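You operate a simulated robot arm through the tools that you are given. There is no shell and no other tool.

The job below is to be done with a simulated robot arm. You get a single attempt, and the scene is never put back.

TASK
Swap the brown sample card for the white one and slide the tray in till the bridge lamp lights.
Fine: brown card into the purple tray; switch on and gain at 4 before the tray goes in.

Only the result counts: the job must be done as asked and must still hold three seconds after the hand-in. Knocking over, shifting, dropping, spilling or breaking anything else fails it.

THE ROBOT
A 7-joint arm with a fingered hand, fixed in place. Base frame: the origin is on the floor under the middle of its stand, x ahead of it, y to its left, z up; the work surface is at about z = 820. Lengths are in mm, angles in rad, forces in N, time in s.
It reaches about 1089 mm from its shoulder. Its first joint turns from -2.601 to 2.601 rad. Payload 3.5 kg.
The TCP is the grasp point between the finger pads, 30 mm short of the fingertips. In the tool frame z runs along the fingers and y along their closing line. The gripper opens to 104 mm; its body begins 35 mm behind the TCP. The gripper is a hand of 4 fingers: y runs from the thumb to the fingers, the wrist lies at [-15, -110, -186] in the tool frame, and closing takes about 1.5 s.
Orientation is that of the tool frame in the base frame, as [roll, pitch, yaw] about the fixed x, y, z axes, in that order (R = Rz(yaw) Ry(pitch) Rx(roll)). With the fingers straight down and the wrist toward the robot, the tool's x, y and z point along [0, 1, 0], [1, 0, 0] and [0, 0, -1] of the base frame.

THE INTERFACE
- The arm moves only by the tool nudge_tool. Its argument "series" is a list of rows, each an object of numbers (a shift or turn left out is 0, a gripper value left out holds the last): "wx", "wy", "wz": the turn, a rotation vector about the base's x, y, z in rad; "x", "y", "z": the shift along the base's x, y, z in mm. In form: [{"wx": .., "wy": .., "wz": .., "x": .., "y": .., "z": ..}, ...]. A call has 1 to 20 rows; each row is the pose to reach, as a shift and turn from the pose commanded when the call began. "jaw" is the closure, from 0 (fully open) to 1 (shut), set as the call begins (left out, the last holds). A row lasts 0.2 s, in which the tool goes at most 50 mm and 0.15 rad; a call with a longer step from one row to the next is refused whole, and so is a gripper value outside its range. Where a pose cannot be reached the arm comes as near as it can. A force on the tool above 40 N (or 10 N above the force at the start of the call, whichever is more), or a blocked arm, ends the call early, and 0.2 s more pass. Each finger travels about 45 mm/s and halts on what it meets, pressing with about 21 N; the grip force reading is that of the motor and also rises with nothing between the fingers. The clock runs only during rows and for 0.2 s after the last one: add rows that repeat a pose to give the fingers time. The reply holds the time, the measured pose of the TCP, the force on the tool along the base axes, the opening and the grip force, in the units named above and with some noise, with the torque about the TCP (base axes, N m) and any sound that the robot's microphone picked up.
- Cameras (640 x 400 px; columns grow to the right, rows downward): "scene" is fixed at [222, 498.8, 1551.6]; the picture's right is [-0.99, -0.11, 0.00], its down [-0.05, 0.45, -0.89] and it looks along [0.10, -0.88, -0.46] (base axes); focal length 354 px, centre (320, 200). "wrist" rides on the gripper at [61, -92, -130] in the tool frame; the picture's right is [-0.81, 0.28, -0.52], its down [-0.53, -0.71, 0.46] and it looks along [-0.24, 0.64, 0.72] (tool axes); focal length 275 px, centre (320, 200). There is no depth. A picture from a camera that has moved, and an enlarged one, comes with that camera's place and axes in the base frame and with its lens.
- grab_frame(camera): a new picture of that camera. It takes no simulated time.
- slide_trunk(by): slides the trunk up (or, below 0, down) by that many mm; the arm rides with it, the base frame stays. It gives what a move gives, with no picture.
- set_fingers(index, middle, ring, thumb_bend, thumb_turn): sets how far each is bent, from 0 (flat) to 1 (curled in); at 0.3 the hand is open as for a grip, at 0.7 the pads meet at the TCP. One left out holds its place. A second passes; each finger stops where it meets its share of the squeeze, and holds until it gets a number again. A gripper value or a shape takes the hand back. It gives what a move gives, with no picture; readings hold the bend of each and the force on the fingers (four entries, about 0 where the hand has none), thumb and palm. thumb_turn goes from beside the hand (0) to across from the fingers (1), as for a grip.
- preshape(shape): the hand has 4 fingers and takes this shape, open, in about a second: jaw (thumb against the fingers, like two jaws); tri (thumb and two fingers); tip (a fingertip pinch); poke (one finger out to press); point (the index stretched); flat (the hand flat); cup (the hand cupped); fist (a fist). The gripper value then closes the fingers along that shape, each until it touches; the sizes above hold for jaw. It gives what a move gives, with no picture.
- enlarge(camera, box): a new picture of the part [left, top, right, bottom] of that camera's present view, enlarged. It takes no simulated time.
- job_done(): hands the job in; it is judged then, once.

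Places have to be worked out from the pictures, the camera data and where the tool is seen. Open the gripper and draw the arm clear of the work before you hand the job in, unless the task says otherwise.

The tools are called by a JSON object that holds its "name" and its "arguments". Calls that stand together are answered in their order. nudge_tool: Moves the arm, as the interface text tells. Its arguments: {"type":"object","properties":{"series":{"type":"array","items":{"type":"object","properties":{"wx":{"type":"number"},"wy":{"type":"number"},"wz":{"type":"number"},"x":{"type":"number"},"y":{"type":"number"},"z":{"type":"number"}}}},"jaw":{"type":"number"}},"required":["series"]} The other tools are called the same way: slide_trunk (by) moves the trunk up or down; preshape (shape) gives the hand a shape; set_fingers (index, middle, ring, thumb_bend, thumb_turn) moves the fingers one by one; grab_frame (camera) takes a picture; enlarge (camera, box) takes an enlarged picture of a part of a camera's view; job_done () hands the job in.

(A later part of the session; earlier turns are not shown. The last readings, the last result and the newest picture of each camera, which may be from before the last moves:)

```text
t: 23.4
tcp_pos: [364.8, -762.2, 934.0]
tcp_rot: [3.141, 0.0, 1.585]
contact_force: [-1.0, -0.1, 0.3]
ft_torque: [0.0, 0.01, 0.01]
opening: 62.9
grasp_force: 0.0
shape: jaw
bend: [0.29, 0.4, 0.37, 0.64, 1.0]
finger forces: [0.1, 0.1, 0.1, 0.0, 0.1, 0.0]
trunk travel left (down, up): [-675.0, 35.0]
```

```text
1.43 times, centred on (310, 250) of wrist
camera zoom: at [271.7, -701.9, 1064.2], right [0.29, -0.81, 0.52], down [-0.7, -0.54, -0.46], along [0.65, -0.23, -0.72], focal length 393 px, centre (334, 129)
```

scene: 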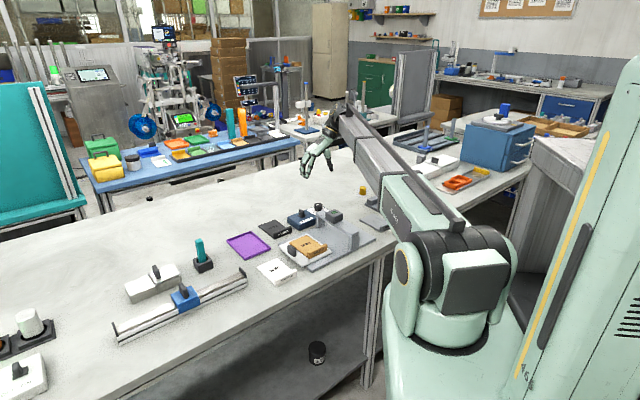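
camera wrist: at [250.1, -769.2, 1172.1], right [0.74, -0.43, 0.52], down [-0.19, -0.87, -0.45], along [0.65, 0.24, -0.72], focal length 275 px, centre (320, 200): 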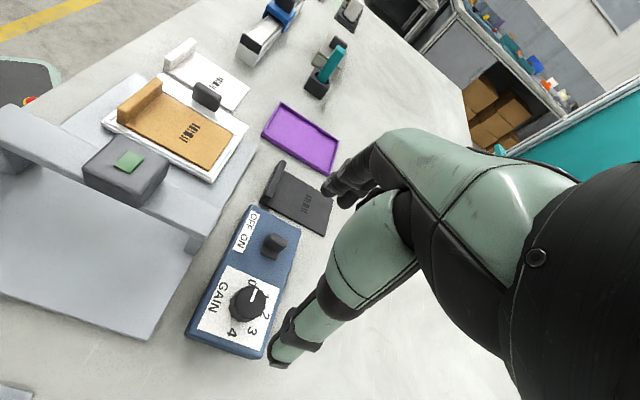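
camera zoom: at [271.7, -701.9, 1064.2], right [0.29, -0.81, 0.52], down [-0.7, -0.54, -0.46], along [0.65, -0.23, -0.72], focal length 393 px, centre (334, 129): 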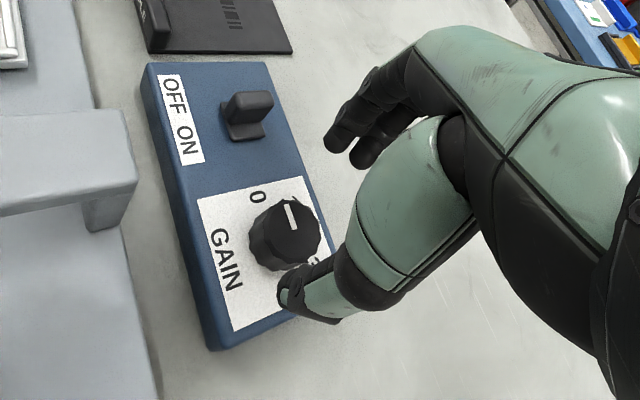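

Alignment over the knob looks good, with the finger and thumb midpoint right above it. I'll lower to z≈888 so the tips straddle the knob, then close.

{"name": "nudge_tool", "arguments": {"series": [{"x": -2, "z": -20}, {"x": -2, "z": -40}, {"x": -2, "z": -46}, {"x": -2, "z": -46}]}}

{"name": "enlarge", "arguments": {"camera": "scene", "box": [288, 180, 352, 220]}}

{"name": "enlarge", "arguments": {"camera": "wrist", "box": [180, 110, 440, 390]}}

```text
t: 24.4
tcp_pos: [362.4, -760.2, 885.6]
tcp_rot: [3.14, 0.001, 1.587]
contact_force: [0.5, -0.4, -0.3]
ft_torque: [-0.02, -0.01, 0.03]
opening: 62.9
grasp_force: 0.1
shape: jaw
bend: [0.29, 0.4, 0.37, 0.64, 1.0]
finger forces: [0.0, 0.1, 0.0, 0.0, 0.1, 0.1]
trunk travel left (down, up): [-675.0, 35.0]
```

```text
10.00 times, centred on (320, 200) of scene
camera zoom: at [222.0, 498.8, 1551.6], right [-0.99, -0.11, 0.0], down [-0.05, 0.45, -0.89], along [0.1, -0.88, -0.46], focal length 3540 px, centre (320, 200)
```

zoom: 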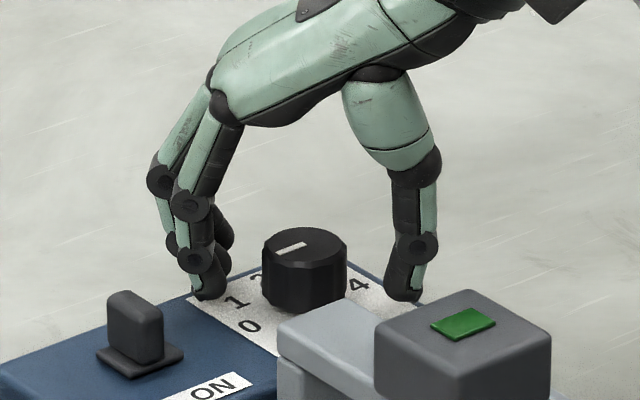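

```text
1.43 times, centred on (310, 250) of wrist
camera zoom: at [269.1, -701.2, 1016.9], right [0.29, -0.81, 0.52], down [-0.71, -0.54, -0.46], along [0.65, -0.23, -0.72], focal length 393 px, centre (334, 129)
```

zoom: 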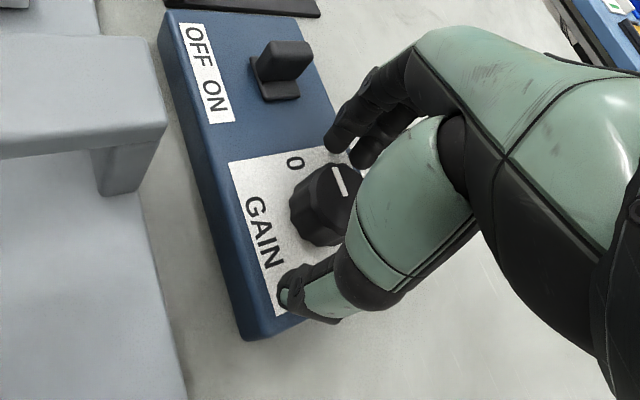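

The fingers straddle the knob with even gaps on both sides. I'll close the jaw onto it.

{"name": "nudge_tool", "arguments": {"series": [{"z": 0}, {"z": 0}, {"z": 0}, {"z": 0}, {"z": 0}, {"z": 0}], "jaw": 1.0}}

{"name": "enlarge", "arguments": {"camera": "scene", "box": [288, 180, 352, 220]}}

```text
t: 25.8
tcp_pos: [361.3, -761.0, 885.9]
tcp_rot: [-3.14, 0.0, 1.587]
contact_force: [-2.7, 1.2, -2.4]
ft_torque: [0.01, 0.03, -0.02]
opening: 27.0
grasp_force: 21.3
shape: jaw
bend: [0.74, 0.56, 0.6, 0.74, 1.0]
finger forces: [10.7, 5.4, 0.0, 0.1, 18.7, 0.0]
trunk travel left (down, up): [-675.0, 35.0]
```

```text
10.00 times, centred on (320, 200) of scene
camera zoom: at [222.0, 498.8, 1551.6], right [-0.99, -0.11, 0.0], down [-0.05, 0.45, -0.89], along [0.1, -0.88, -0.46], focal length 3540 px, centre (320, 200)
```

zoom: 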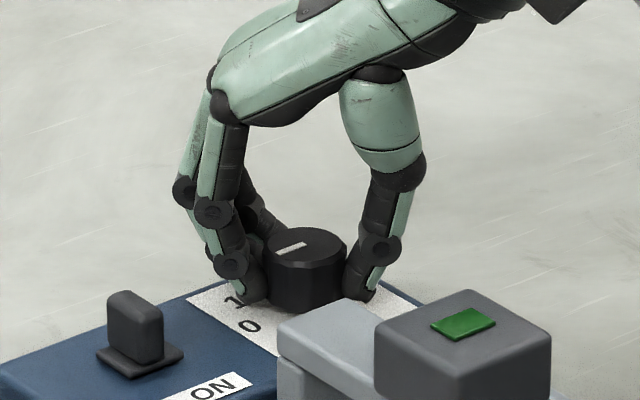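

The grip is firm: thumb about 19 N against the fingers. I'll rotate clockwise by 0.75 rad first and check that the pointer follows.

{"name": "nudge_tool", "arguments": {"series": [{"wz": -0.1}, {"wz": -0.2}, {"wz": -0.3}, {"wz": -0.4}, {"wz": -0.5}, {"wz": -0.6}, {"wz": -0.7}, {"wz": -0.75}]}}

{"name": "enlarge", "arguments": {"camera": "scene", "box": [288, 180, 352, 220]}}

```text
t: 27.6
tcp_pos: [361.5, -760.7, 885.5]
tcp_rot: [3.141, 0.0, 0.835]
contact_force: [3.2, 5.4, -1.8]
ft_torque: [0.08, -0.11, 0.01]
opening: 26.5
grasp_force: 20.5
shape: jaw
bend: [0.74, 0.56, 0.6, 0.74, 1.0]
finger forces: [12.8, 4.7, 0.0, 0.0, 18.7, 0.0]
trunk travel left (down, up): [-675.0, 35.0]
```

```text
10.00 times, centred on (320, 200) of scene
camera zoom: at [222.0, 498.8, 1551.6], right [-0.99, -0.11, 0.0], down [-0.05, 0.45, -0.89], along [0.1, -0.88, -0.46], focal length 3540 px, centre (320, 200)
```

zoom: 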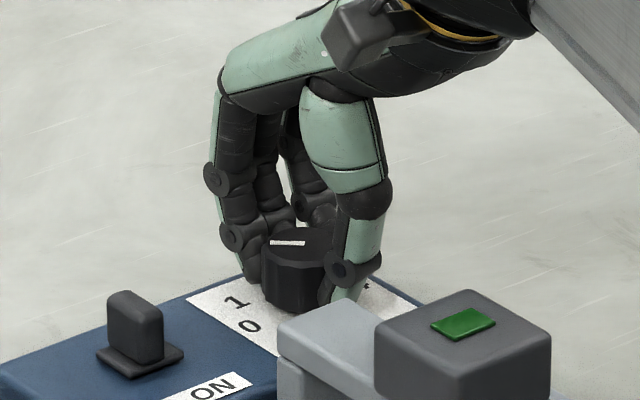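

The pointer followed to about "1", so the grip isn't slipping. I'll continue the clockwise rotation by another 0.85 rad.

{"name": "nudge_tool", "arguments": {"series": [{"wz": -0.1}, {"wz": -0.2}, {"wz": -0.3}, {"wz": -0.4}, {"wz": -0.5}, {"wz": -0.6}, {"wz": -0.7}, {"wz": -0.8}, {"wz": -0.85}]}}

{"name": "enlarge", "arguments": {"camera": "scene", "box": [288, 180, 352, 220]}}

{"name": "grab_frame", "arguments": {"camera": "wrist"}}

{"name": "grab_frame", "arguments": {"camera": "scene"}}

```text
t: 29.6
tcp_pos: [362.5, -761.4, 886.0]
tcp_rot: [3.14, -0.002, -0.016]
contact_force: [7.0, 3.5, 2.2]
ft_torque: [0.08, -0.17, 0.03]
opening: 26.8
grasp_force: 21.4
shape: jaw
bend: [0.74, 0.57, 0.6, 0.74, 1.0]
finger forces: [12.5, 4.6, 0.0, 0.1, 20.3, 0.0]
trunk travel left (down, up): [-675.0, 35.0]
```

```text
10.00 times, centred on (320, 200) of scene
camera zoom: at [222.0, 498.8, 1551.6], right [-0.99, -0.11, 0.0], down [-0.05, 0.45, -0.89], along [0.1, -0.88, -0.46], focal length 3540 px, centre (320, 200)
```

zoom: 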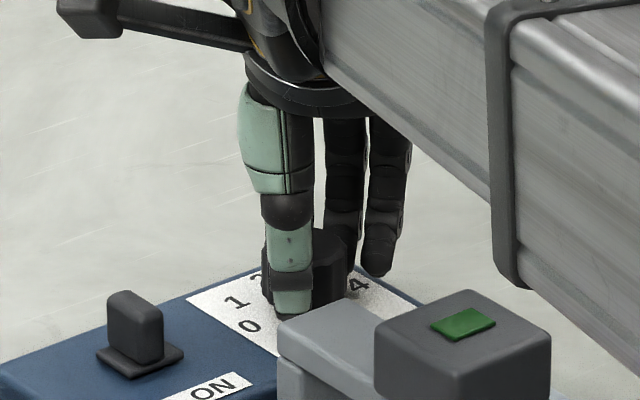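

```text
taken
camera wrist: at [424.4, -670.4, 1016.7], right [-0.81, -0.26, 0.52], down [-0.52, 0.72, -0.46], along [-0.25, -0.64, -0.72], focal length 275 px, centre (320, 200)
```

wrist: 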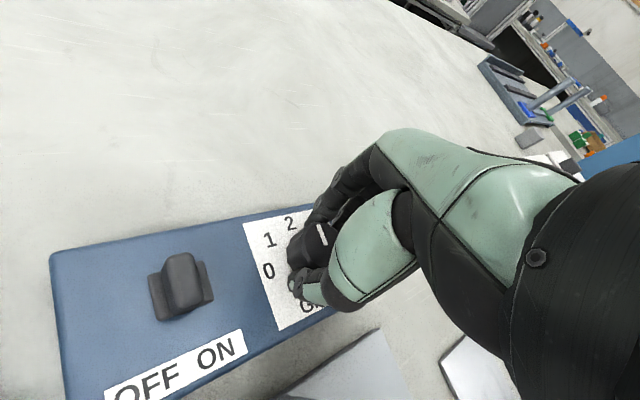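

```text
taken
```

scene: 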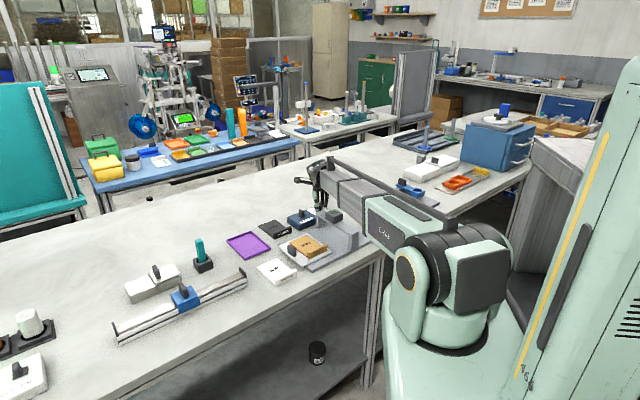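

The pointer is now near "2", as expected. I'll open partly, rise, rotate back to +0.8 rad, and regrip for the second half.

{"name": "nudge_tool", "arguments": {"series": [{"z": 0}, {"z": 0}, {"z": 0}, {"z": 20}, {"z": 55}, {"z": 55}], "jaw": 0.4}}

{"name": "enlarge", "arguments": {"camera": "scene", "box": [288, 180, 352, 220]}}

{"name": "enlarge", "arguments": {"camera": "wrist", "box": [100, 180, 400, 400]}}

```text
t: 30.9
tcp_pos: [360.8, -761.6, 939.8]
tcp_rot: [-3.141, 0.001, -0.014]
contact_force: [0.2, -0.4, -0.4]
ft_torque: [0.0, 0.03, -0.01]
opening: 61.9
grasp_force: 0.2
shape: jaw
bend: [0.29, 0.41, 0.37, 0.65, 1.0]
finger forces: [0.0, 0.0, 0.0, 0.0, 0.1, 0.1]
trunk travel left (down, up): [-675.0, 35.0]
```

```text
10.00 times, centred on (320, 200) of scene
camera zoom: at [222.0, 498.8, 1551.6], right [-0.99, -0.11, 0.0], down [-0.05, 0.45, -0.89], along [0.1, -0.88, -0.46], focal length 3540 px, centre (320, 200)
```

zoom: 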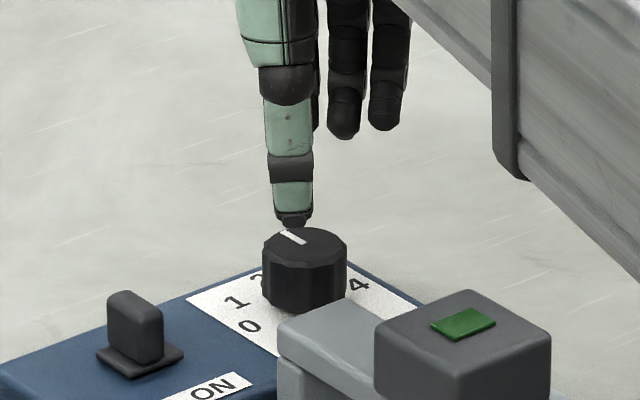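

```text
1.82 times, centred on (250, 290) of wrist
camera zoom: at [424.3, -670.9, 1071.0], right [-0.81, -0.26, 0.52], down [-0.52, 0.72, -0.46], along [-0.25, -0.64, -0.72], focal length 500 px, centre (447, 36)
```

zoom: 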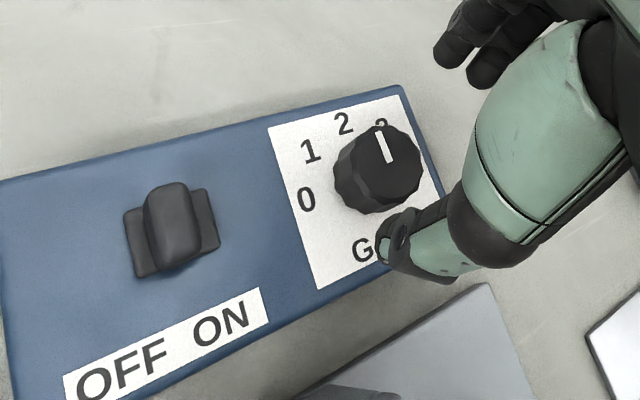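

The pointer is now at about 2. I'll rotate back to +0.8 rad above the knob, then descend and regrip.

{"name": "nudge_tool", "arguments": {"series": [{"wz": 0.15}, {"wz": 0.3}, {"wz": 0.45}, {"wz": 0.6}, {"wz": 0.75}, {"wz": 0.9}, {"wz": 1.05}, {"wz": 1.2}, {"wz": 1.35}, {"wz": 1.5}, {"wz": 1.6}, {"wz": 1.6}]}}

{"name": "enlarge", "arguments": {"camera": "scene", "box": [280, 170, 344, 220]}}

{"name": "grab_frame", "arguments": {"camera": "wrist"}}

```text
t: 33.5
tcp_pos: [361.0, -762.0, 940.3]
tcp_rot: [-3.141, 0.0, 1.588]
contact_force: [0.1, -0.7, -0.8]
ft_torque: [-0.03, -0.02, -0.01]
opening: 62.1
grasp_force: 0.2
shape: jaw
bend: [0.29, 0.41, 0.37, 0.65, 1.0]
finger forces: [0.1, 0.1, 0.0, 0.0, 0.0, 0.0]
trunk travel left (down, up): [-675.0, 35.0]
```

```text
8.00 times, centred on (312, 195) of scene
camera zoom: at [222.0, 498.8, 1551.6], right [-0.99, -0.11, 0.0], down [-0.05, 0.45, -0.89], along [0.1, -0.88, -0.46], focal length 2832 px, centre (384, 240)
```

zoom: 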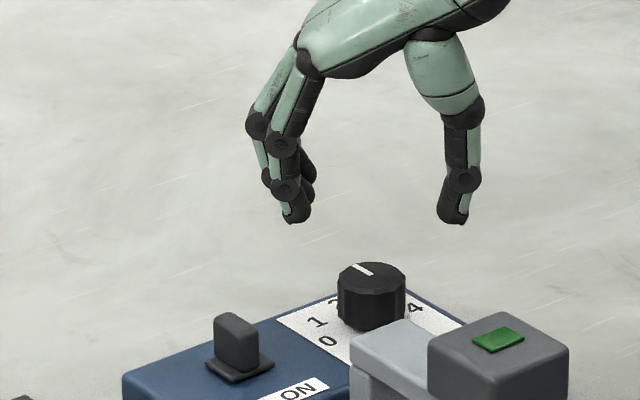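

```text
taken
camera wrist: at [268.0, -702.2, 1071.7], right [0.29, -0.81, 0.52], down [-0.7, -0.54, -0.46], along [0.65, -0.23, -0.72], focal length 275 px, centre (320, 200)
```

wrist: 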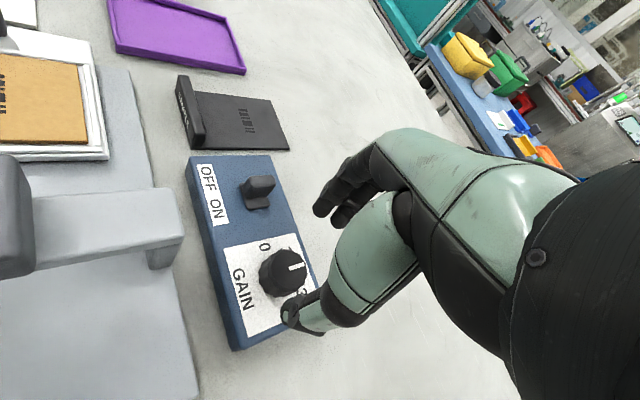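

The hand is aligned again, so I'll lower around the knob and close.

{"name": "nudge_tool", "arguments": {"series": [{"x": 1, "z": -25}, {"x": 1, "z": -45}, {"x": 1, "z": -54}, {"x": 1, "z": -54}]}}

{"name": "nudge_tool", "arguments": {"series": [{"z": 0}, {"z": 0}, {"z": 0}, {"z": 0}, {"z": 0}, {"z": 0}], "jaw": 1.0}}

{"name": "enlarge", "arguments": {"camera": "scene", "box": [288, 180, 352, 220]}}

```text
t: 34.5
tcp_pos: [362.4, -762.7, 886.0]
tcp_rot: [-3.141, 0.0, 1.585]
contact_force: [0.1, -1.1, -0.7]
ft_torque: [0.0, 0.02, -0.01]
opening: 61.8
grasp_force: 0.0
shape: jaw
bend: [0.29, 0.41, 0.37, 0.65, 1.0]
finger forces: [0.0, 0.0, 0.0, 0.0, 0.0, 0.1]
trunk travel left (down, up): [-675.0, 35.0]
```

```text
t: 36.0
tcp_pos: [362.4, -762.9, 885.4]
tcp_rot: [-3.141, -0.001, 1.587]
contact_force: [-2.6, 0.3, -1.1]
ft_torque: [-0.01, 0.01, 0.01]
opening: 26.5
grasp_force: 20.5
shape: jaw
bend: [0.74, 0.57, 0.61, 0.74, 1.0]
finger forces: [10.7, 5.3, 0.0, 0.0, 18.6, 0.1]
trunk travel left (down, up): [-675.0, 35.0]
```

```text
10.00 times, centred on (320, 200) of scene
camera zoom: at [222.0, 498.8, 1551.6], right [-0.99, -0.11, 0.0], down [-0.05, 0.45, -0.89], along [0.1, -0.88, -0.46], focal length 3540 px, centre (320, 200)
```

zoom: 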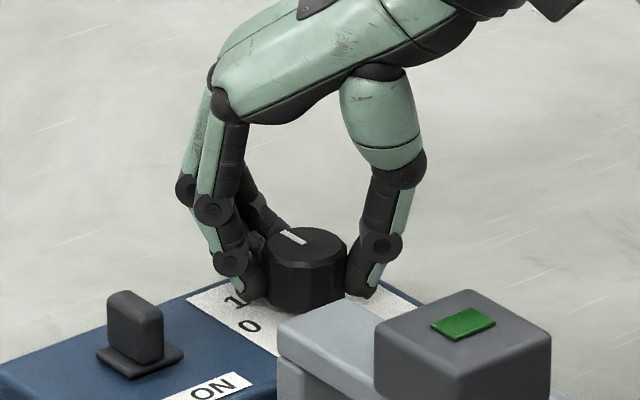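

Before turning further I'll measure the pointer angle accurately.

{"name": "enlarge", "arguments": {"camera": "scene", "box": [310, 198, 326, 214]}}

{"name": "enlarge", "arguments": {"camera": "wrist", "box": [240, 160, 360, 340]}}

```text
16.00 times, centred on (318, 206) of scene
camera zoom: at [222.0, 498.8, 1551.6], right [-0.99, -0.11, 0.0], down [-0.05, 0.45, -0.89], along [0.1, -0.88, -0.46], focal length 5665 px, centre (352, 104)
```

zoom: 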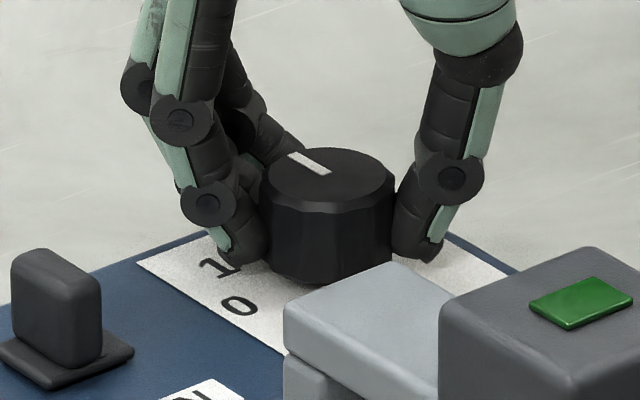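

```text
2.22 times, centred on (300, 250) of wrist
camera zoom: at [268.9, -703.4, 1017.0], right [0.29, -0.81, 0.52], down [-0.71, -0.54, -0.46], along [0.65, -0.23, -0.72], focal length 612 px, centre (364, 89)
```

zoom: 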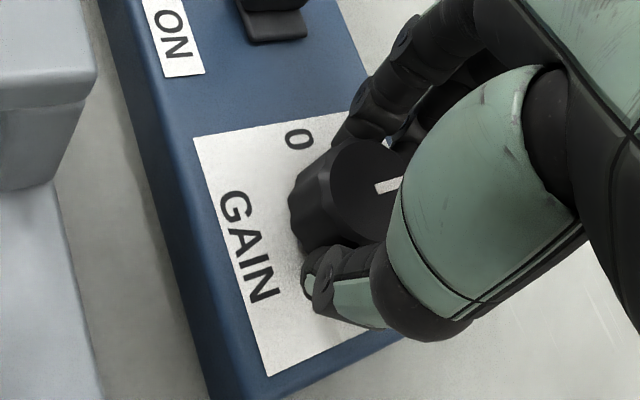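

The pointer stripe reads about 93° from the 0 mark, right at "2". I need about another 87° clockwise, so I'll rotate 1.5 rad and then check.

{"name": "nudge_tool", "arguments": {"series": [{"wz": -0.1}, {"wz": -0.2}, {"wz": -0.3}, {"wz": -0.4}, {"wz": -0.5}, {"wz": -0.6}, {"wz": -0.7}, {"wz": -0.8}, {"wz": -0.9}, {"wz": -1.0}, {"wz": -1.1}, {"wz": -1.2}, {"wz": -1.3}, {"wz": -1.4}, {"wz": -1.5}, {"wz": -1.5}]}}

{"name": "enlarge", "arguments": {"camera": "scene", "box": [310, 198, 326, 214]}}

{"name": "enlarge", "arguments": {"camera": "wrist", "box": [240, 160, 400, 340]}}

```text
t: 39.4
tcp_pos: [361.0, -761.8, 887.3]
tcp_rot: [-3.141, -0.001, 0.087]
contact_force: [-1.9, 3.0, -5.3]
ft_torque: [0.04, 0.11, -0.01]
opening: 26.4
grasp_force: 20.8
shape: jaw
bend: [0.74, 0.58, 0.61, 0.74, 1.0]
finger forces: [10.8, 6.3, 0.0, 0.0, 19.7, 0.0]
trunk travel left (down, up): [-675.0, 35.0]
```

```text
16.00 times, centred on (318, 206) of scene
camera zoom: at [222.0, 498.8, 1551.6], right [-0.99, -0.11, 0.0], down [-0.05, 0.45, -0.89], along [0.1, -0.88, -0.46], focal length 5665 px, centre (352, 104)
```

zoom: 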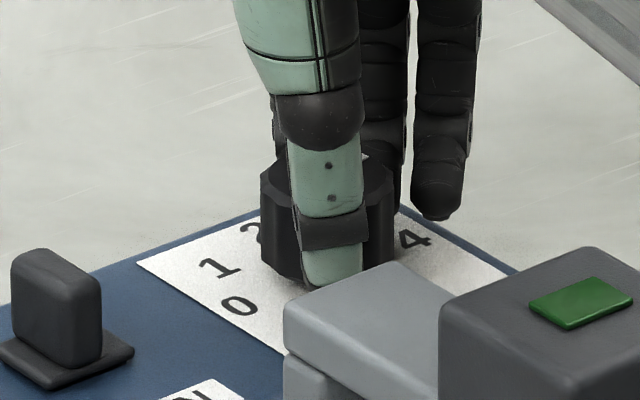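

```text
2.22 times, centred on (320, 250) of wrist
camera zoom: at [415.3, -665.0, 1017.4], right [-0.78, -0.34, 0.52], down [-0.59, 0.67, -0.46], along [-0.19, -0.66, -0.72], focal length 612 px, centre (320, 89)
```

zoom: 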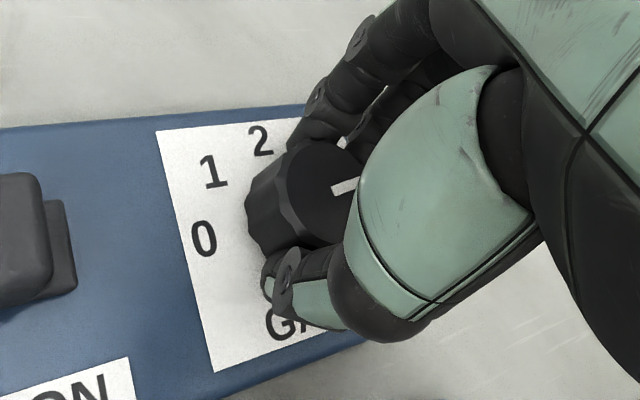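

The pointer is now toward the 4 side but partly hidden. I'll open and rise so I can read it.

{"name": "nudge_tool", "arguments": {"series": [{"z": 0}, {"z": 0}, {"z": 0}, {"z": 20}, {"z": 65}, {"z": 105}, {"z": 105}], "jaw": 0.4}}

{"name": "enlarge", "arguments": {"camera": "scene", "box": [310, 198, 326, 214]}}

{"name": "enlarge", "arguments": {"camera": "wrist", "box": [150, 200, 350, 340]}}

```text
t: 41.0
tcp_pos: [362.1, -760.5, 990.2]
tcp_rot: [3.141, -0.001, 0.086]
contact_force: [-0.7, -1.5, -0.3]
ft_torque: [0.01, 0.0, 0.01]
opening: 61.9
grasp_force: 0.1
shape: jaw
bend: [0.29, 0.41, 0.37, 0.65, 1.0]
finger forces: [0.1, 0.0, 0.1, 0.0, 0.1, 0.0]
trunk travel left (down, up): [-675.0, 35.0]
```

```text
16.00 times, centred on (318, 206) of scene
camera zoom: at [222.0, 498.8, 1551.6], right [-0.99, -0.11, 0.0], down [-0.05, 0.45, -0.89], along [0.1, -0.88, -0.46], focal length 5665 px, centre (352, 104)
```

zoom: 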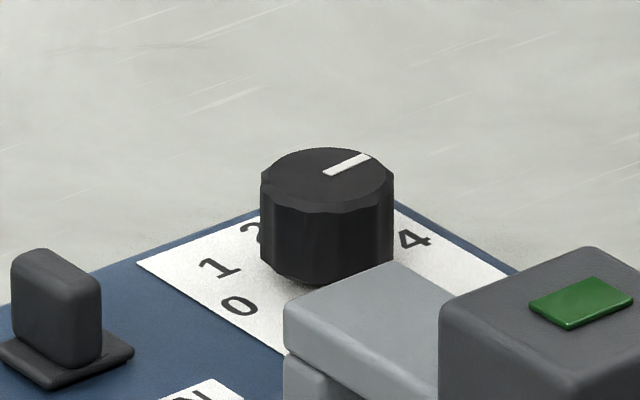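

```text
2.86 times, centred on (250, 270) of wrist
camera zoom: at [415.7, -664.7, 1122.9], right [-0.78, -0.34, 0.52], down [-0.59, 0.67, -0.45], along [-0.19, -0.66, -0.72], focal length 786 px, centre (520, 0)
```

zoom: 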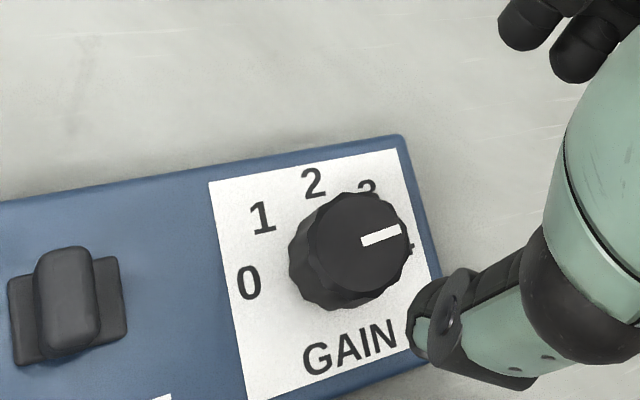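

The pointer is now exactly opposite its start, so the gain is at 4 within about 2° and the switch is at ON. Next I'll rise and move to a viewpoint that shows both cards and the purple tray.

{"name": "nudge_tool", "arguments": {"series": [{"z": 50}, {"z": 100}, {"z": 150}, {"wz": 0.1, "x": -4, "y": 40, "z": 150}, {"wz": 0.2, "x": -8, "y": 80, "z": 150}, {"wz": 0.3, "x": -12, "y": 120, "z": 150}, {"wz": 0.4, "x": -16, "y": 160, "z": 150}, {"wz": 0.5, "x": -20, "y": 200, "z": 150}, {"wz": 0.6, "x": -24, "y": 240, "z": 150}, {"wz": 0.7, "x": -29, "y": 284, "z": 150}, {"wz": 0.7, "x": -29, "y": 284, "z": 150}], "jaw": 0}}

{"name": "grab_frame", "arguments": {"camera": "wrist"}}

{"name": "grab_frame", "arguments": {"camera": "scene"}}

```text
t: 43.4
tcp_pos: [333.0, -477.9, 1141.1]
tcp_rot: [3.14, 0.0, 0.787]
contact_force: [-1.3, 0.3, 0.1]
ft_torque: [0.01, 0.0, -0.02]
opening: 103.6
grasp_force: 0.0
shape: jaw
bend: [0.3, 0.3, 0.3, 0.3, 0.98]
finger forces: [0.1, 0.0, 0.0, 0.0, 0.1, 0.0]
trunk travel left (down, up): [-675.0, 35.0]
```

```text
taken
camera wrist: at [312.3, -369.4, 1272.9], right [-0.38, -0.77, 0.52], down [-0.88, 0.13, -0.46], along [0.28, -0.63, -0.72], focal length 275 px, centre (320, 200)
```

wrist: 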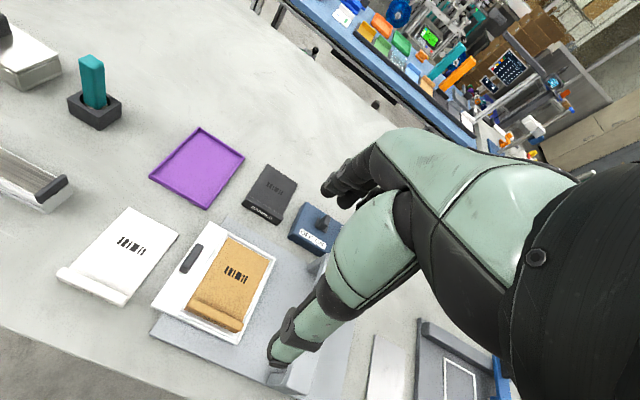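

```text
taken
```

scene: 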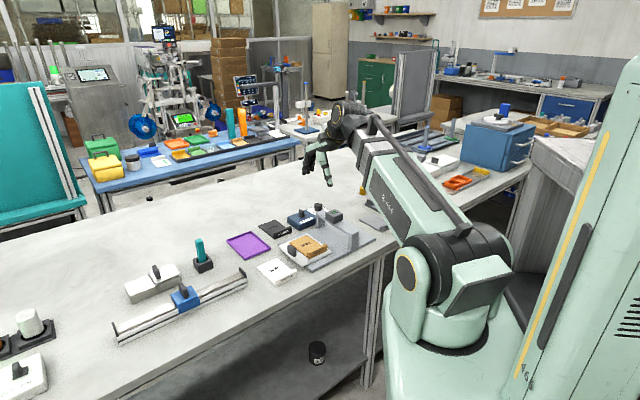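

Both cards and the purple tray are in view. I'll enlarge each one to measure it.

{"name": "enlarge", "arguments": {"camera": "wrist", "box": [140, 210, 300, 350]}}

{"name": "enlarge", "arguments": {"camera": "wrist", "box": [40, 190, 200, 320]}}

{"name": "enlarge", "arguments": {"camera": "wrist", "box": [130, 110, 290, 240]}}

{"name": "enlarge", "arguments": {"camera": "scene", "box": [278, 225, 348, 275]}}

{"name": "enlarge", "arguments": {"camera": "scene", "box": [215, 220, 305, 290]}}

```text
2.86 times, centred on (220, 280) of wrist
camera zoom: at [312.3, -369.4, 1272.9], right [-0.38, -0.77, 0.52], down [-0.88, 0.13, -0.46], along [0.28, -0.63, -0.72], focal length 786 px, centre (606, -29)
```

zoom: 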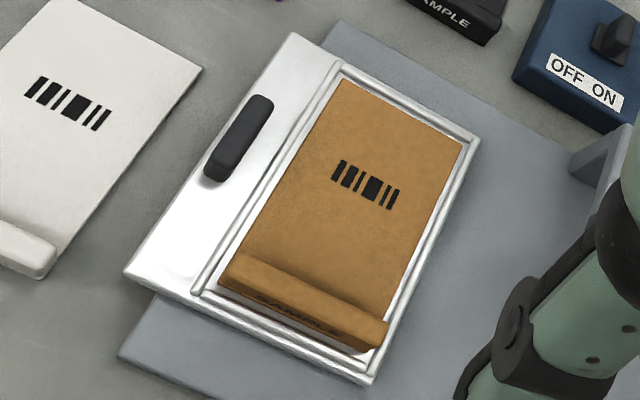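

```text
3.08 times, centred on (120, 255) of wrist
camera zoom: at [312.3, -369.4, 1272.9], right [-0.38, -0.77, 0.52], down [-0.88, 0.13, -0.46], along [0.28, -0.63, -0.72], focal length 847 px, centre (935, 31)
```

zoom: 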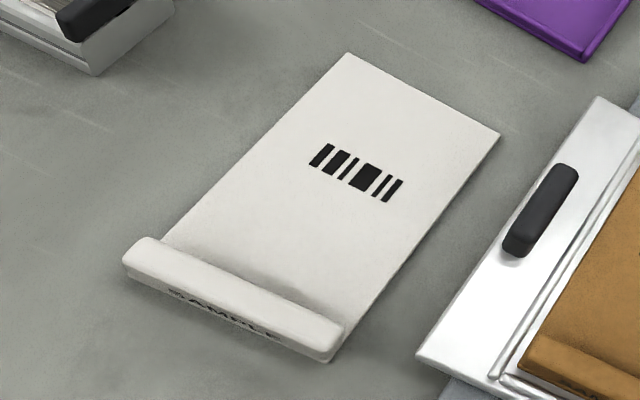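

```text
3.08 times, centred on (210, 175) of wrist
camera zoom: at [312.3, -369.4, 1272.9], right [-0.38, -0.77, 0.52], down [-0.88, 0.13, -0.46], along [0.28, -0.63, -0.72], focal length 847 px, centre (658, 277)
```

zoom: 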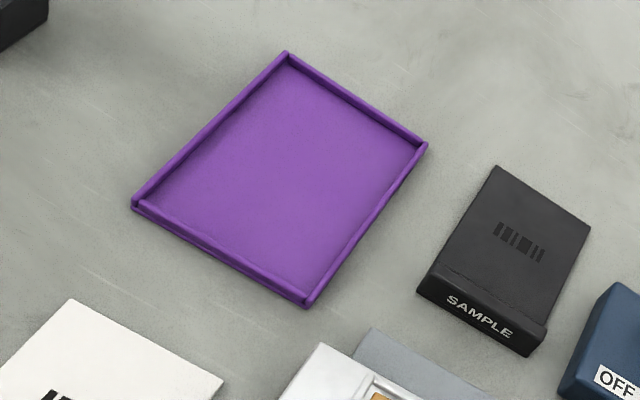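

```text
8.00 times, centred on (313, 250) of scene
camera zoom: at [222.0, 498.8, 1551.6], right [-0.99, -0.11, 0.0], down [-0.05, 0.45, -0.89], along [0.1, -0.88, -0.46], focal length 2832 px, centre (376, -200)
```

zoom: 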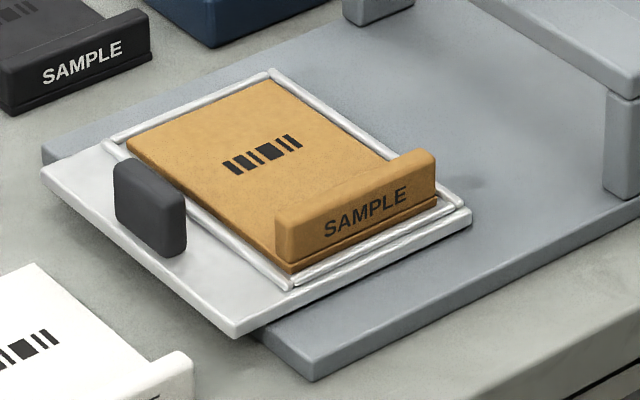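

```text
5.71 times, centred on (260, 255) of scene
camera zoom: at [222.0, 498.8, 1551.6], right [-0.99, -0.11, 0.0], down [-0.05, 0.45, -0.89], along [0.1, -0.88, -0.46], focal length 2023 px, centre (663, -114)
```

zoom: 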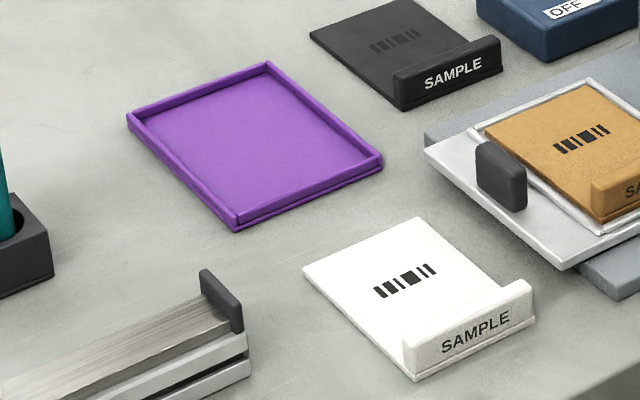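

I have approximate card geometry: each is about 78×118 mm, with an 11 mm thick lip at the robot-side edge. I'll zoom closer on the lips to get their heights.

{"name": "enlarge", "arguments": {"camera": "scene", "box": [280, 262, 312, 284]}}

{"name": "enlarge", "arguments": {"camera": "scene", "box": [304, 240, 340, 264]}}

{"name": "enlarge", "arguments": {"camera": "wrist", "box": [184, 284, 256, 344]}}

{"name": "enlarge", "arguments": {"camera": "wrist", "box": [50, 255, 160, 315]}}

```text
16.00 times, centred on (296, 273) of scene
camera zoom: at [222.0, 498.8, 1551.6], right [-0.99, -0.11, 0.0], down [-0.05, 0.45, -0.89], along [0.1, -0.88, -0.46], focal length 5665 px, centre (704, -968)
```

zoom: 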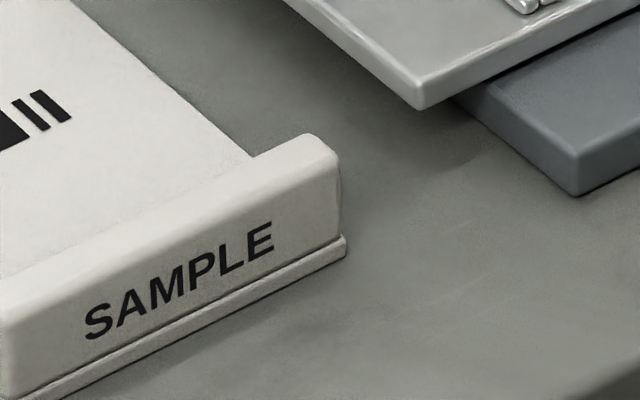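

```text
16.00 times, centred on (322, 252) of scene
camera zoom: at [222.0, 498.8, 1551.6], right [-0.99, -0.11, 0.0], down [-0.05, 0.45, -0.89], along [0.1, -0.88, -0.46], focal length 5665 px, centre (288, -632)
```

zoom: 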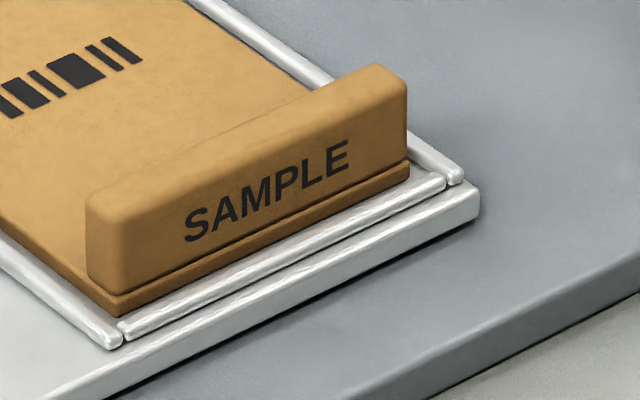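

```text
6.67 times, centred on (220, 314) of wrist
camera zoom: at [312.3, -369.4, 1272.9], right [-0.38, -0.77, 0.52], down [-0.88, 0.13, -0.46], along [0.28, -0.63, -0.72], focal length 1835 px, centre (987, -560)
```

zoom: 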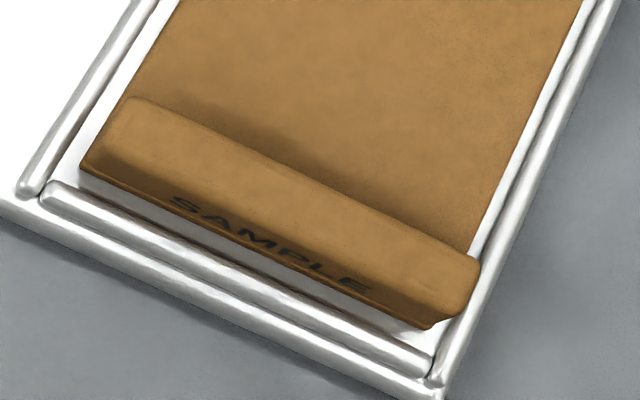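

```text
5.82 times, centred on (105, 285) of wrist
camera zoom: at [312.3, -369.4, 1272.9], right [-0.38, -0.77, 0.52], down [-0.88, 0.13, -0.46], along [0.28, -0.63, -0.72], focal length 1602 px, centre (1571, -294)
```

zoom: 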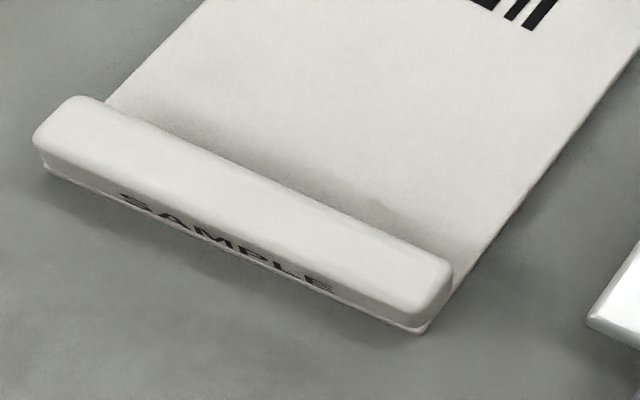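

Lip tops are at z≈866 for the brown card and z≈843 for the white one. The brown lip centre is at S≈-99.5, N≈571, almost directly below the hand. I'll pre-close the jaw to about 62 mm and descend partway to check alignment.

{"name": "nudge_tool", "arguments": {"series": [{"x": 0.4, "y": 3.8, "z": -45}, {"x": 0.4, "y": 3.8, "z": -90}, {"x": 0.4, "y": 3.8, "z": -135}, {"x": 0.4, "y": 3.8, "z": -175}, {"x": 0.4, "y": 3.8, "z": -205}, {"x": 0.4, "y": 3.8, "z": -205}], "jaw": 0.4}}

{"name": "enlarge", "arguments": {"camera": "scene", "box": [280, 195, 360, 265]}}

{"name": "grab_frame", "arguments": {"camera": "wrist"}}

{"name": "grab_frame", "arguments": {"camera": "scene"}}

```text
t: 44.8
tcp_pos: [334.0, -473.4, 936.3]
tcp_rot: [3.141, 0.001, 0.785]
contact_force: [-0.5, -0.8, -0.4]
ft_torque: [0.02, 0.01, -0.01]
opening: 62.8
grasp_force: 0.1
shape: jaw
bend: [0.29, 0.41, 0.37, 0.64, 1.0]
finger forces: [0.0, 0.0, 0.0, 0.0, 0.1, 0.1]
trunk travel left (down, up): [-675.0, 35.0]
```

```text
5.71 times, centred on (320, 230) of scene
camera zoom: at [222.0, 498.8, 1551.6], right [-0.99, -0.11, 0.0], down [-0.05, 0.45, -0.89], along [0.1, -0.88, -0.46], focal length 2023 px, centre (320, 29)
```

zoom: 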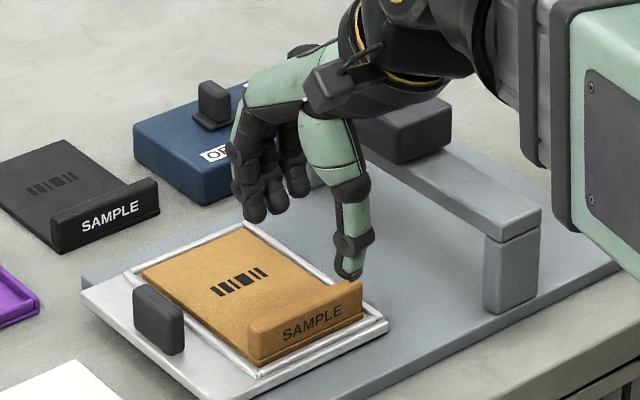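

```text
taken
camera wrist: at [312.5, -365.7, 1067.7], right [-0.38, -0.77, 0.52], down [-0.88, 0.13, -0.46], along [0.28, -0.63, -0.72], focal length 275 px, centre (320, 200)
```

wrist: 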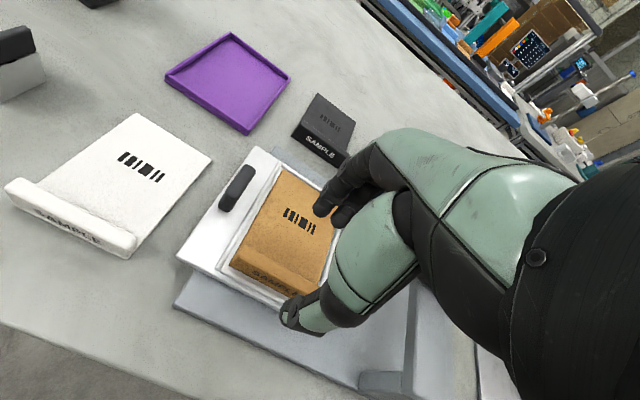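

```text
taken
```

scene: 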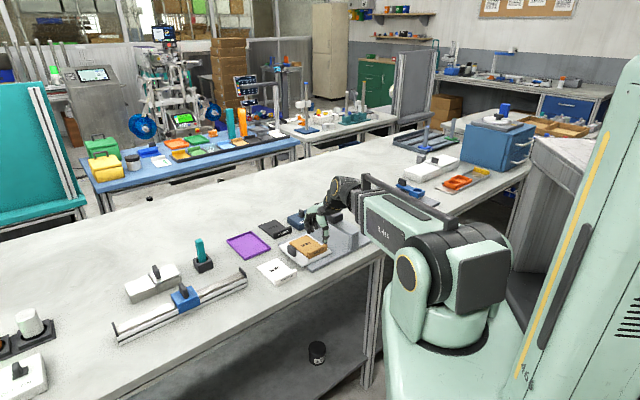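

The TCP projects right onto the lip centre. I'll descend to z≈886 and check the gap.

{"name": "nudge_tool", "arguments": {"series": [{"z": -20}, {"z": -40}, {"z": -50}, {"z": -50}]}}

{"name": "enlarge", "arguments": {"camera": "scene", "box": [290, 220, 350, 264]}}

{"name": "enlarge", "arguments": {"camera": "wrist", "box": [180, 160, 400, 360]}}

```text
t: 45.8
tcp_pos: [332.8, -474.3, 886.9]
tcp_rot: [3.14, 0.001, 0.786]
contact_force: [-0.1, 0.8, 0.4]
ft_torque: [0.0, 0.02, 0.0]
opening: 62.7
grasp_force: 0.0
shape: jaw
bend: [0.29, 0.41, 0.37, 0.64, 1.0]
finger forces: [0.0, 0.0, 0.0, 0.1, 0.1, 0.1]
trunk travel left (down, up): [-675.0, 35.0]
```

```text
9.09 times, centred on (320, 242) of scene
camera zoom: at [222.0, 498.8, 1551.6], right [-0.99, -0.11, 0.0], down [-0.05, 0.45, -0.89], along [0.1, -0.88, -0.46], focal length 3219 px, centre (320, -182)
```

zoom: 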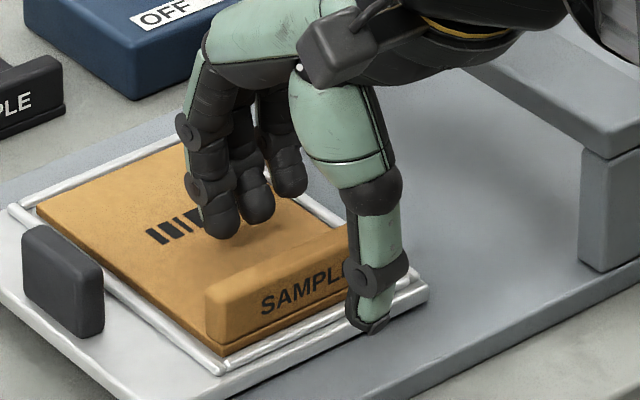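

```text
2.00 times, centred on (290, 260) of wrist
camera zoom: at [311.5, -366.6, 1017.9], right [-0.38, -0.77, 0.52], down [-0.88, 0.13, -0.46], along [0.28, -0.63, -0.72], focal length 551 px, centre (380, 80)
```

zoom: 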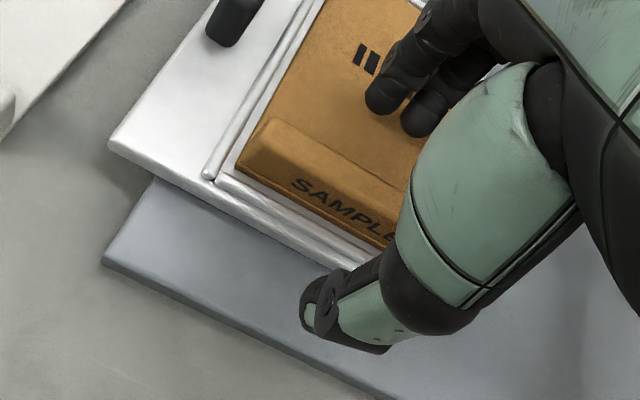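

The thumb is centred and the fingers hover over the card face. I'll shift 5 mm along +S to centre the finger group, lower to z≈882, and close gently on the lip.

{"name": "nudge_tool", "arguments": {"series": [{"x": 3.5, "y": 3.5, "z": -2}, {"x": 3.5, "y": 3.5, "z": -5}, {"x": 3.5, "y": 3.5, "z": -5}]}}

{"name": "nudge_tool", "arguments": {"series": [{"z": 0}, {"z": 0}, {"z": 0}, {"z": 0}, {"z": 0}, {"z": 0}, {"z": 0}], "jaw": 1.0}}

{"name": "enlarge", "arguments": {"camera": "scene", "box": [290, 220, 350, 264]}}

{"name": "enlarge", "arguments": {"camera": "wrist", "box": [180, 160, 400, 360]}}

```text
t: 46.5
tcp_pos: [336.5, -471.8, 881.8]
tcp_rot: [-3.141, 0.0, 0.785]
contact_force: [0.2, -0.3, -1.0]
ft_torque: [-0.01, -0.01, 0.05]
opening: 62.8
grasp_force: 0.1
shape: jaw
bend: [0.29, 0.41, 0.37, 0.64, 1.0]
finger forces: [0.0, 0.0, 0.0, 0.0, 0.0, 0.0]
trunk travel left (down, up): [-675.0, 35.0]
```

```text
t: 48.1
tcp_pos: [336.6, -471.5, 880.6]
tcp_rot: [3.141, -0.001, 0.785]
contact_force: [0.5, -0.1, -0.6]
ft_torque: [0.0, 0.0, 0.04]
opening: 6.4
grasp_force: 21.1
shape: jaw
bend: [0.71, 0.67, 0.67, 0.73, 1.0]
finger forces: [10.8, 5.5, 2.5, 0.1, 19.1, 0.0]
trunk travel left (down, up): [-675.0, 35.0]
```

```text
9.09 times, centred on (320, 242) of scene
camera zoom: at [222.0, 498.8, 1551.6], right [-0.99, -0.11, 0.0], down [-0.05, 0.45, -0.89], along [0.1, -0.88, -0.46], focal length 3219 px, centre (320, -182)
```

zoom: 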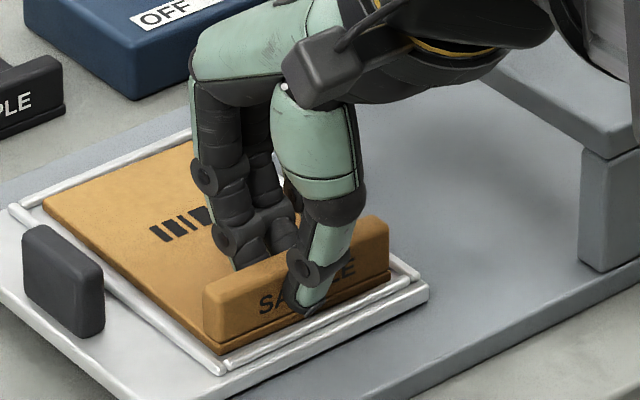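

```text
2.00 times, centred on (290, 260) of wrist
camera zoom: at [315.9, -363.1, 1012.6], right [-0.38, -0.77, 0.52], down [-0.88, 0.13, -0.46], along [0.28, -0.63, -0.72], focal length 551 px, centre (380, 80)
```

zoom: 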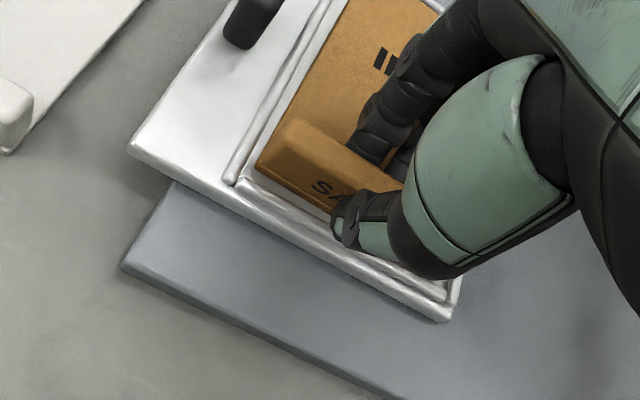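

The lip is gripped firmly, with the index, middle, ring and thumb all loaded. I'll lift slowly by 30 mm and check that the card comes up cleanly.

{"name": "nudge_tool", "arguments": {"series": [{"z": 4}, {"z": 8}, {"z": 14}, {"z": 22}, {"z": 30}, {"z": 30}]}}

{"name": "enlarge", "arguments": {"camera": "scene", "box": [280, 205, 350, 265]}}

{"name": "enlarge", "arguments": {"camera": "wrist", "box": [180, 140, 400, 360]}}

```text
t: 49.5
tcp_pos: [336.5, -471.2, 912.9]
tcp_rot: [3.141, 0.001, 0.786]
contact_force: [-0.9, -0.1, -1.3]
ft_torque: [-0.03, 0.01, 0.02]
opening: 6.5
grasp_force: 20.8
shape: jaw
bend: [0.71, 0.67, 0.69, 0.73, 1.0]
finger forces: [12.6, 5.0, 2.1, 0.0, 19.7, 0.0]
trunk travel left (down, up): [-675.0, 35.0]
```

```text
6.67 times, centred on (315, 235) of scene
camera zoom: at [222.0, 498.8, 1551.6], right [-0.99, -0.11, 0.0], down [-0.05, 0.45, -0.89], along [0.1, -0.88, -0.46], focal length 2360 px, centre (353, -33)
```

zoom: 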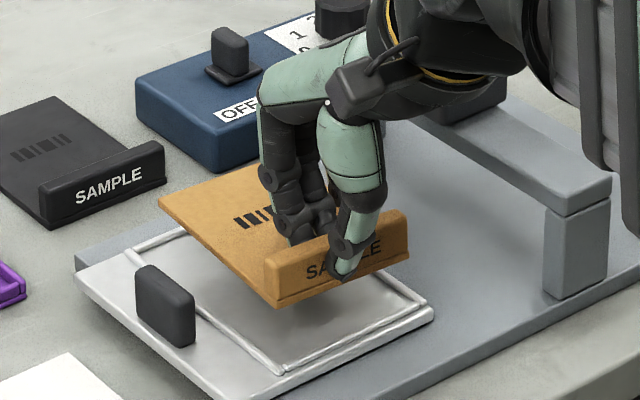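

```text
1.82 times, centred on (290, 250) of wrist
camera zoom: at [315.6, -362.5, 1043.4], right [-0.38, -0.77, 0.52], down [-0.88, 0.13, -0.46], along [0.28, -0.63, -0.72], focal length 500 px, centre (374, 109)
```

zoom: 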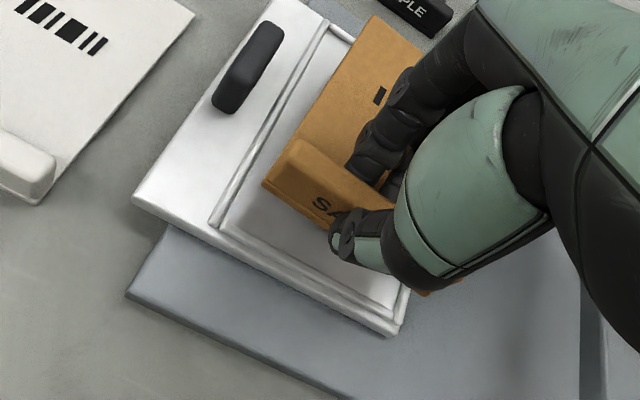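

The card is up and nearly level but yawed about 4–5° clockwise in the grip. I'll compensate with the hand, rise to z≈960, and carry it over the purple tray (centre S≈43.5, N≈787.5).

{"name": "nudge_tool", "arguments": {"series": [{"z": 25}, {"z": 50}, {"wz": 0.02, "x": 36, "y": -2.5, "z": 50}, {"wz": 0.04, "x": 72, "y": -5, "z": 50}, {"wz": 0.06, "x": 108, "y": -7.5, "z": 50}, {"wz": 0.08, "x": 145, "y": -10, "z": 50}, {"wz": 0.08, "x": 182, "y": -12.5, "z": 50}, {"wz": 0.08, "x": 217.5, "y": -15, "z": 50}, {"wz": 0.08, "x": 217.5, "y": -15, "z": 50}]}}

{"name": "grab_frame", "arguments": {"camera": "wrist"}}

{"name": "enlarge", "arguments": {"camera": "scene", "box": [215, 190, 305, 260]}}

{"name": "enlarge", "arguments": {"camera": "scene", "box": [278, 225, 348, 275]}}

```text
t: 51.5
tcp_pos: [556.8, -483.4, 961.1]
tcp_rot: [-3.141, 0.0, 0.865]
contact_force: [-0.1, 0.8, -0.4]
ft_torque: [-0.03, 0.01, 0.01]
opening: 6.4
grasp_force: 21.1
shape: jaw
bend: [0.71, 0.67, 0.69, 0.73, 1.0]
finger forces: [12.7, 4.9, 2.1, 0.0, 19.7, 0.0]
trunk travel left (down, up): [-675.0, 35.0]
```

```text
taken
camera wrist: at [526.7, -378.6, 1092.3], right [-0.32, -0.8, 0.52], down [-0.89, 0.06, -0.46], along [0.33, -0.6, -0.72], focal length 275 px, centre (320, 200)
```

wrist: 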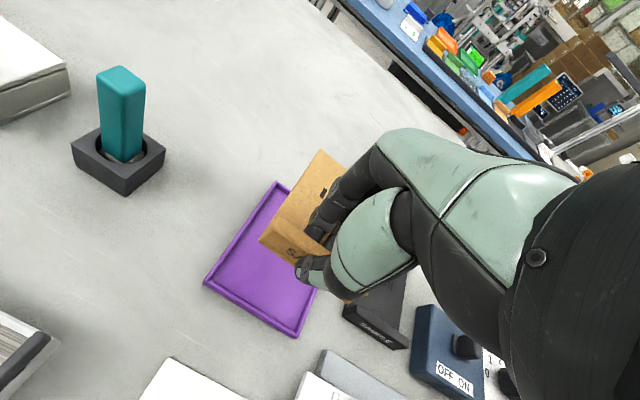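

```text
5.71 times, centred on (260, 225) of scene
camera zoom: at [222.0, 498.8, 1551.6], right [-0.99, -0.11, 0.0], down [-0.05, 0.45, -0.89], along [0.1, -0.88, -0.46], focal length 2023 px, centre (663, 57)
```

zoom: 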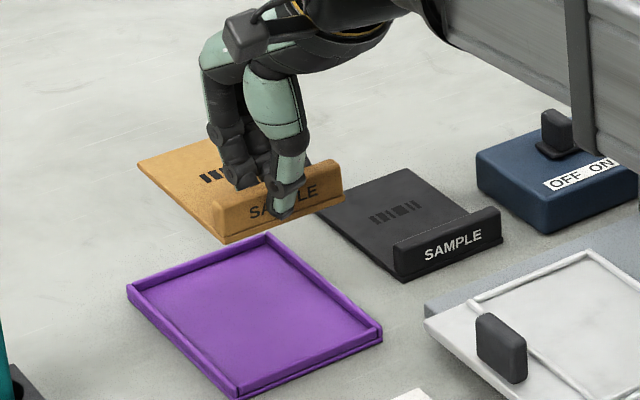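

```text
8.00 times, centred on (313, 250) of scene
camera zoom: at [222.0, 498.8, 1551.6], right [-0.99, -0.11, 0.0], down [-0.05, 0.45, -0.89], along [0.1, -0.88, -0.46], focal length 2832 px, centre (376, -200)
```

zoom: 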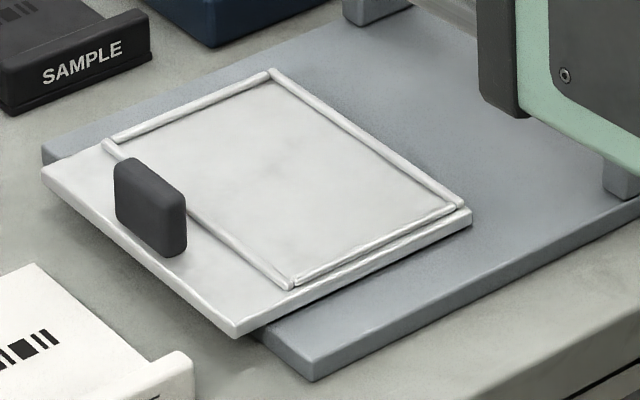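

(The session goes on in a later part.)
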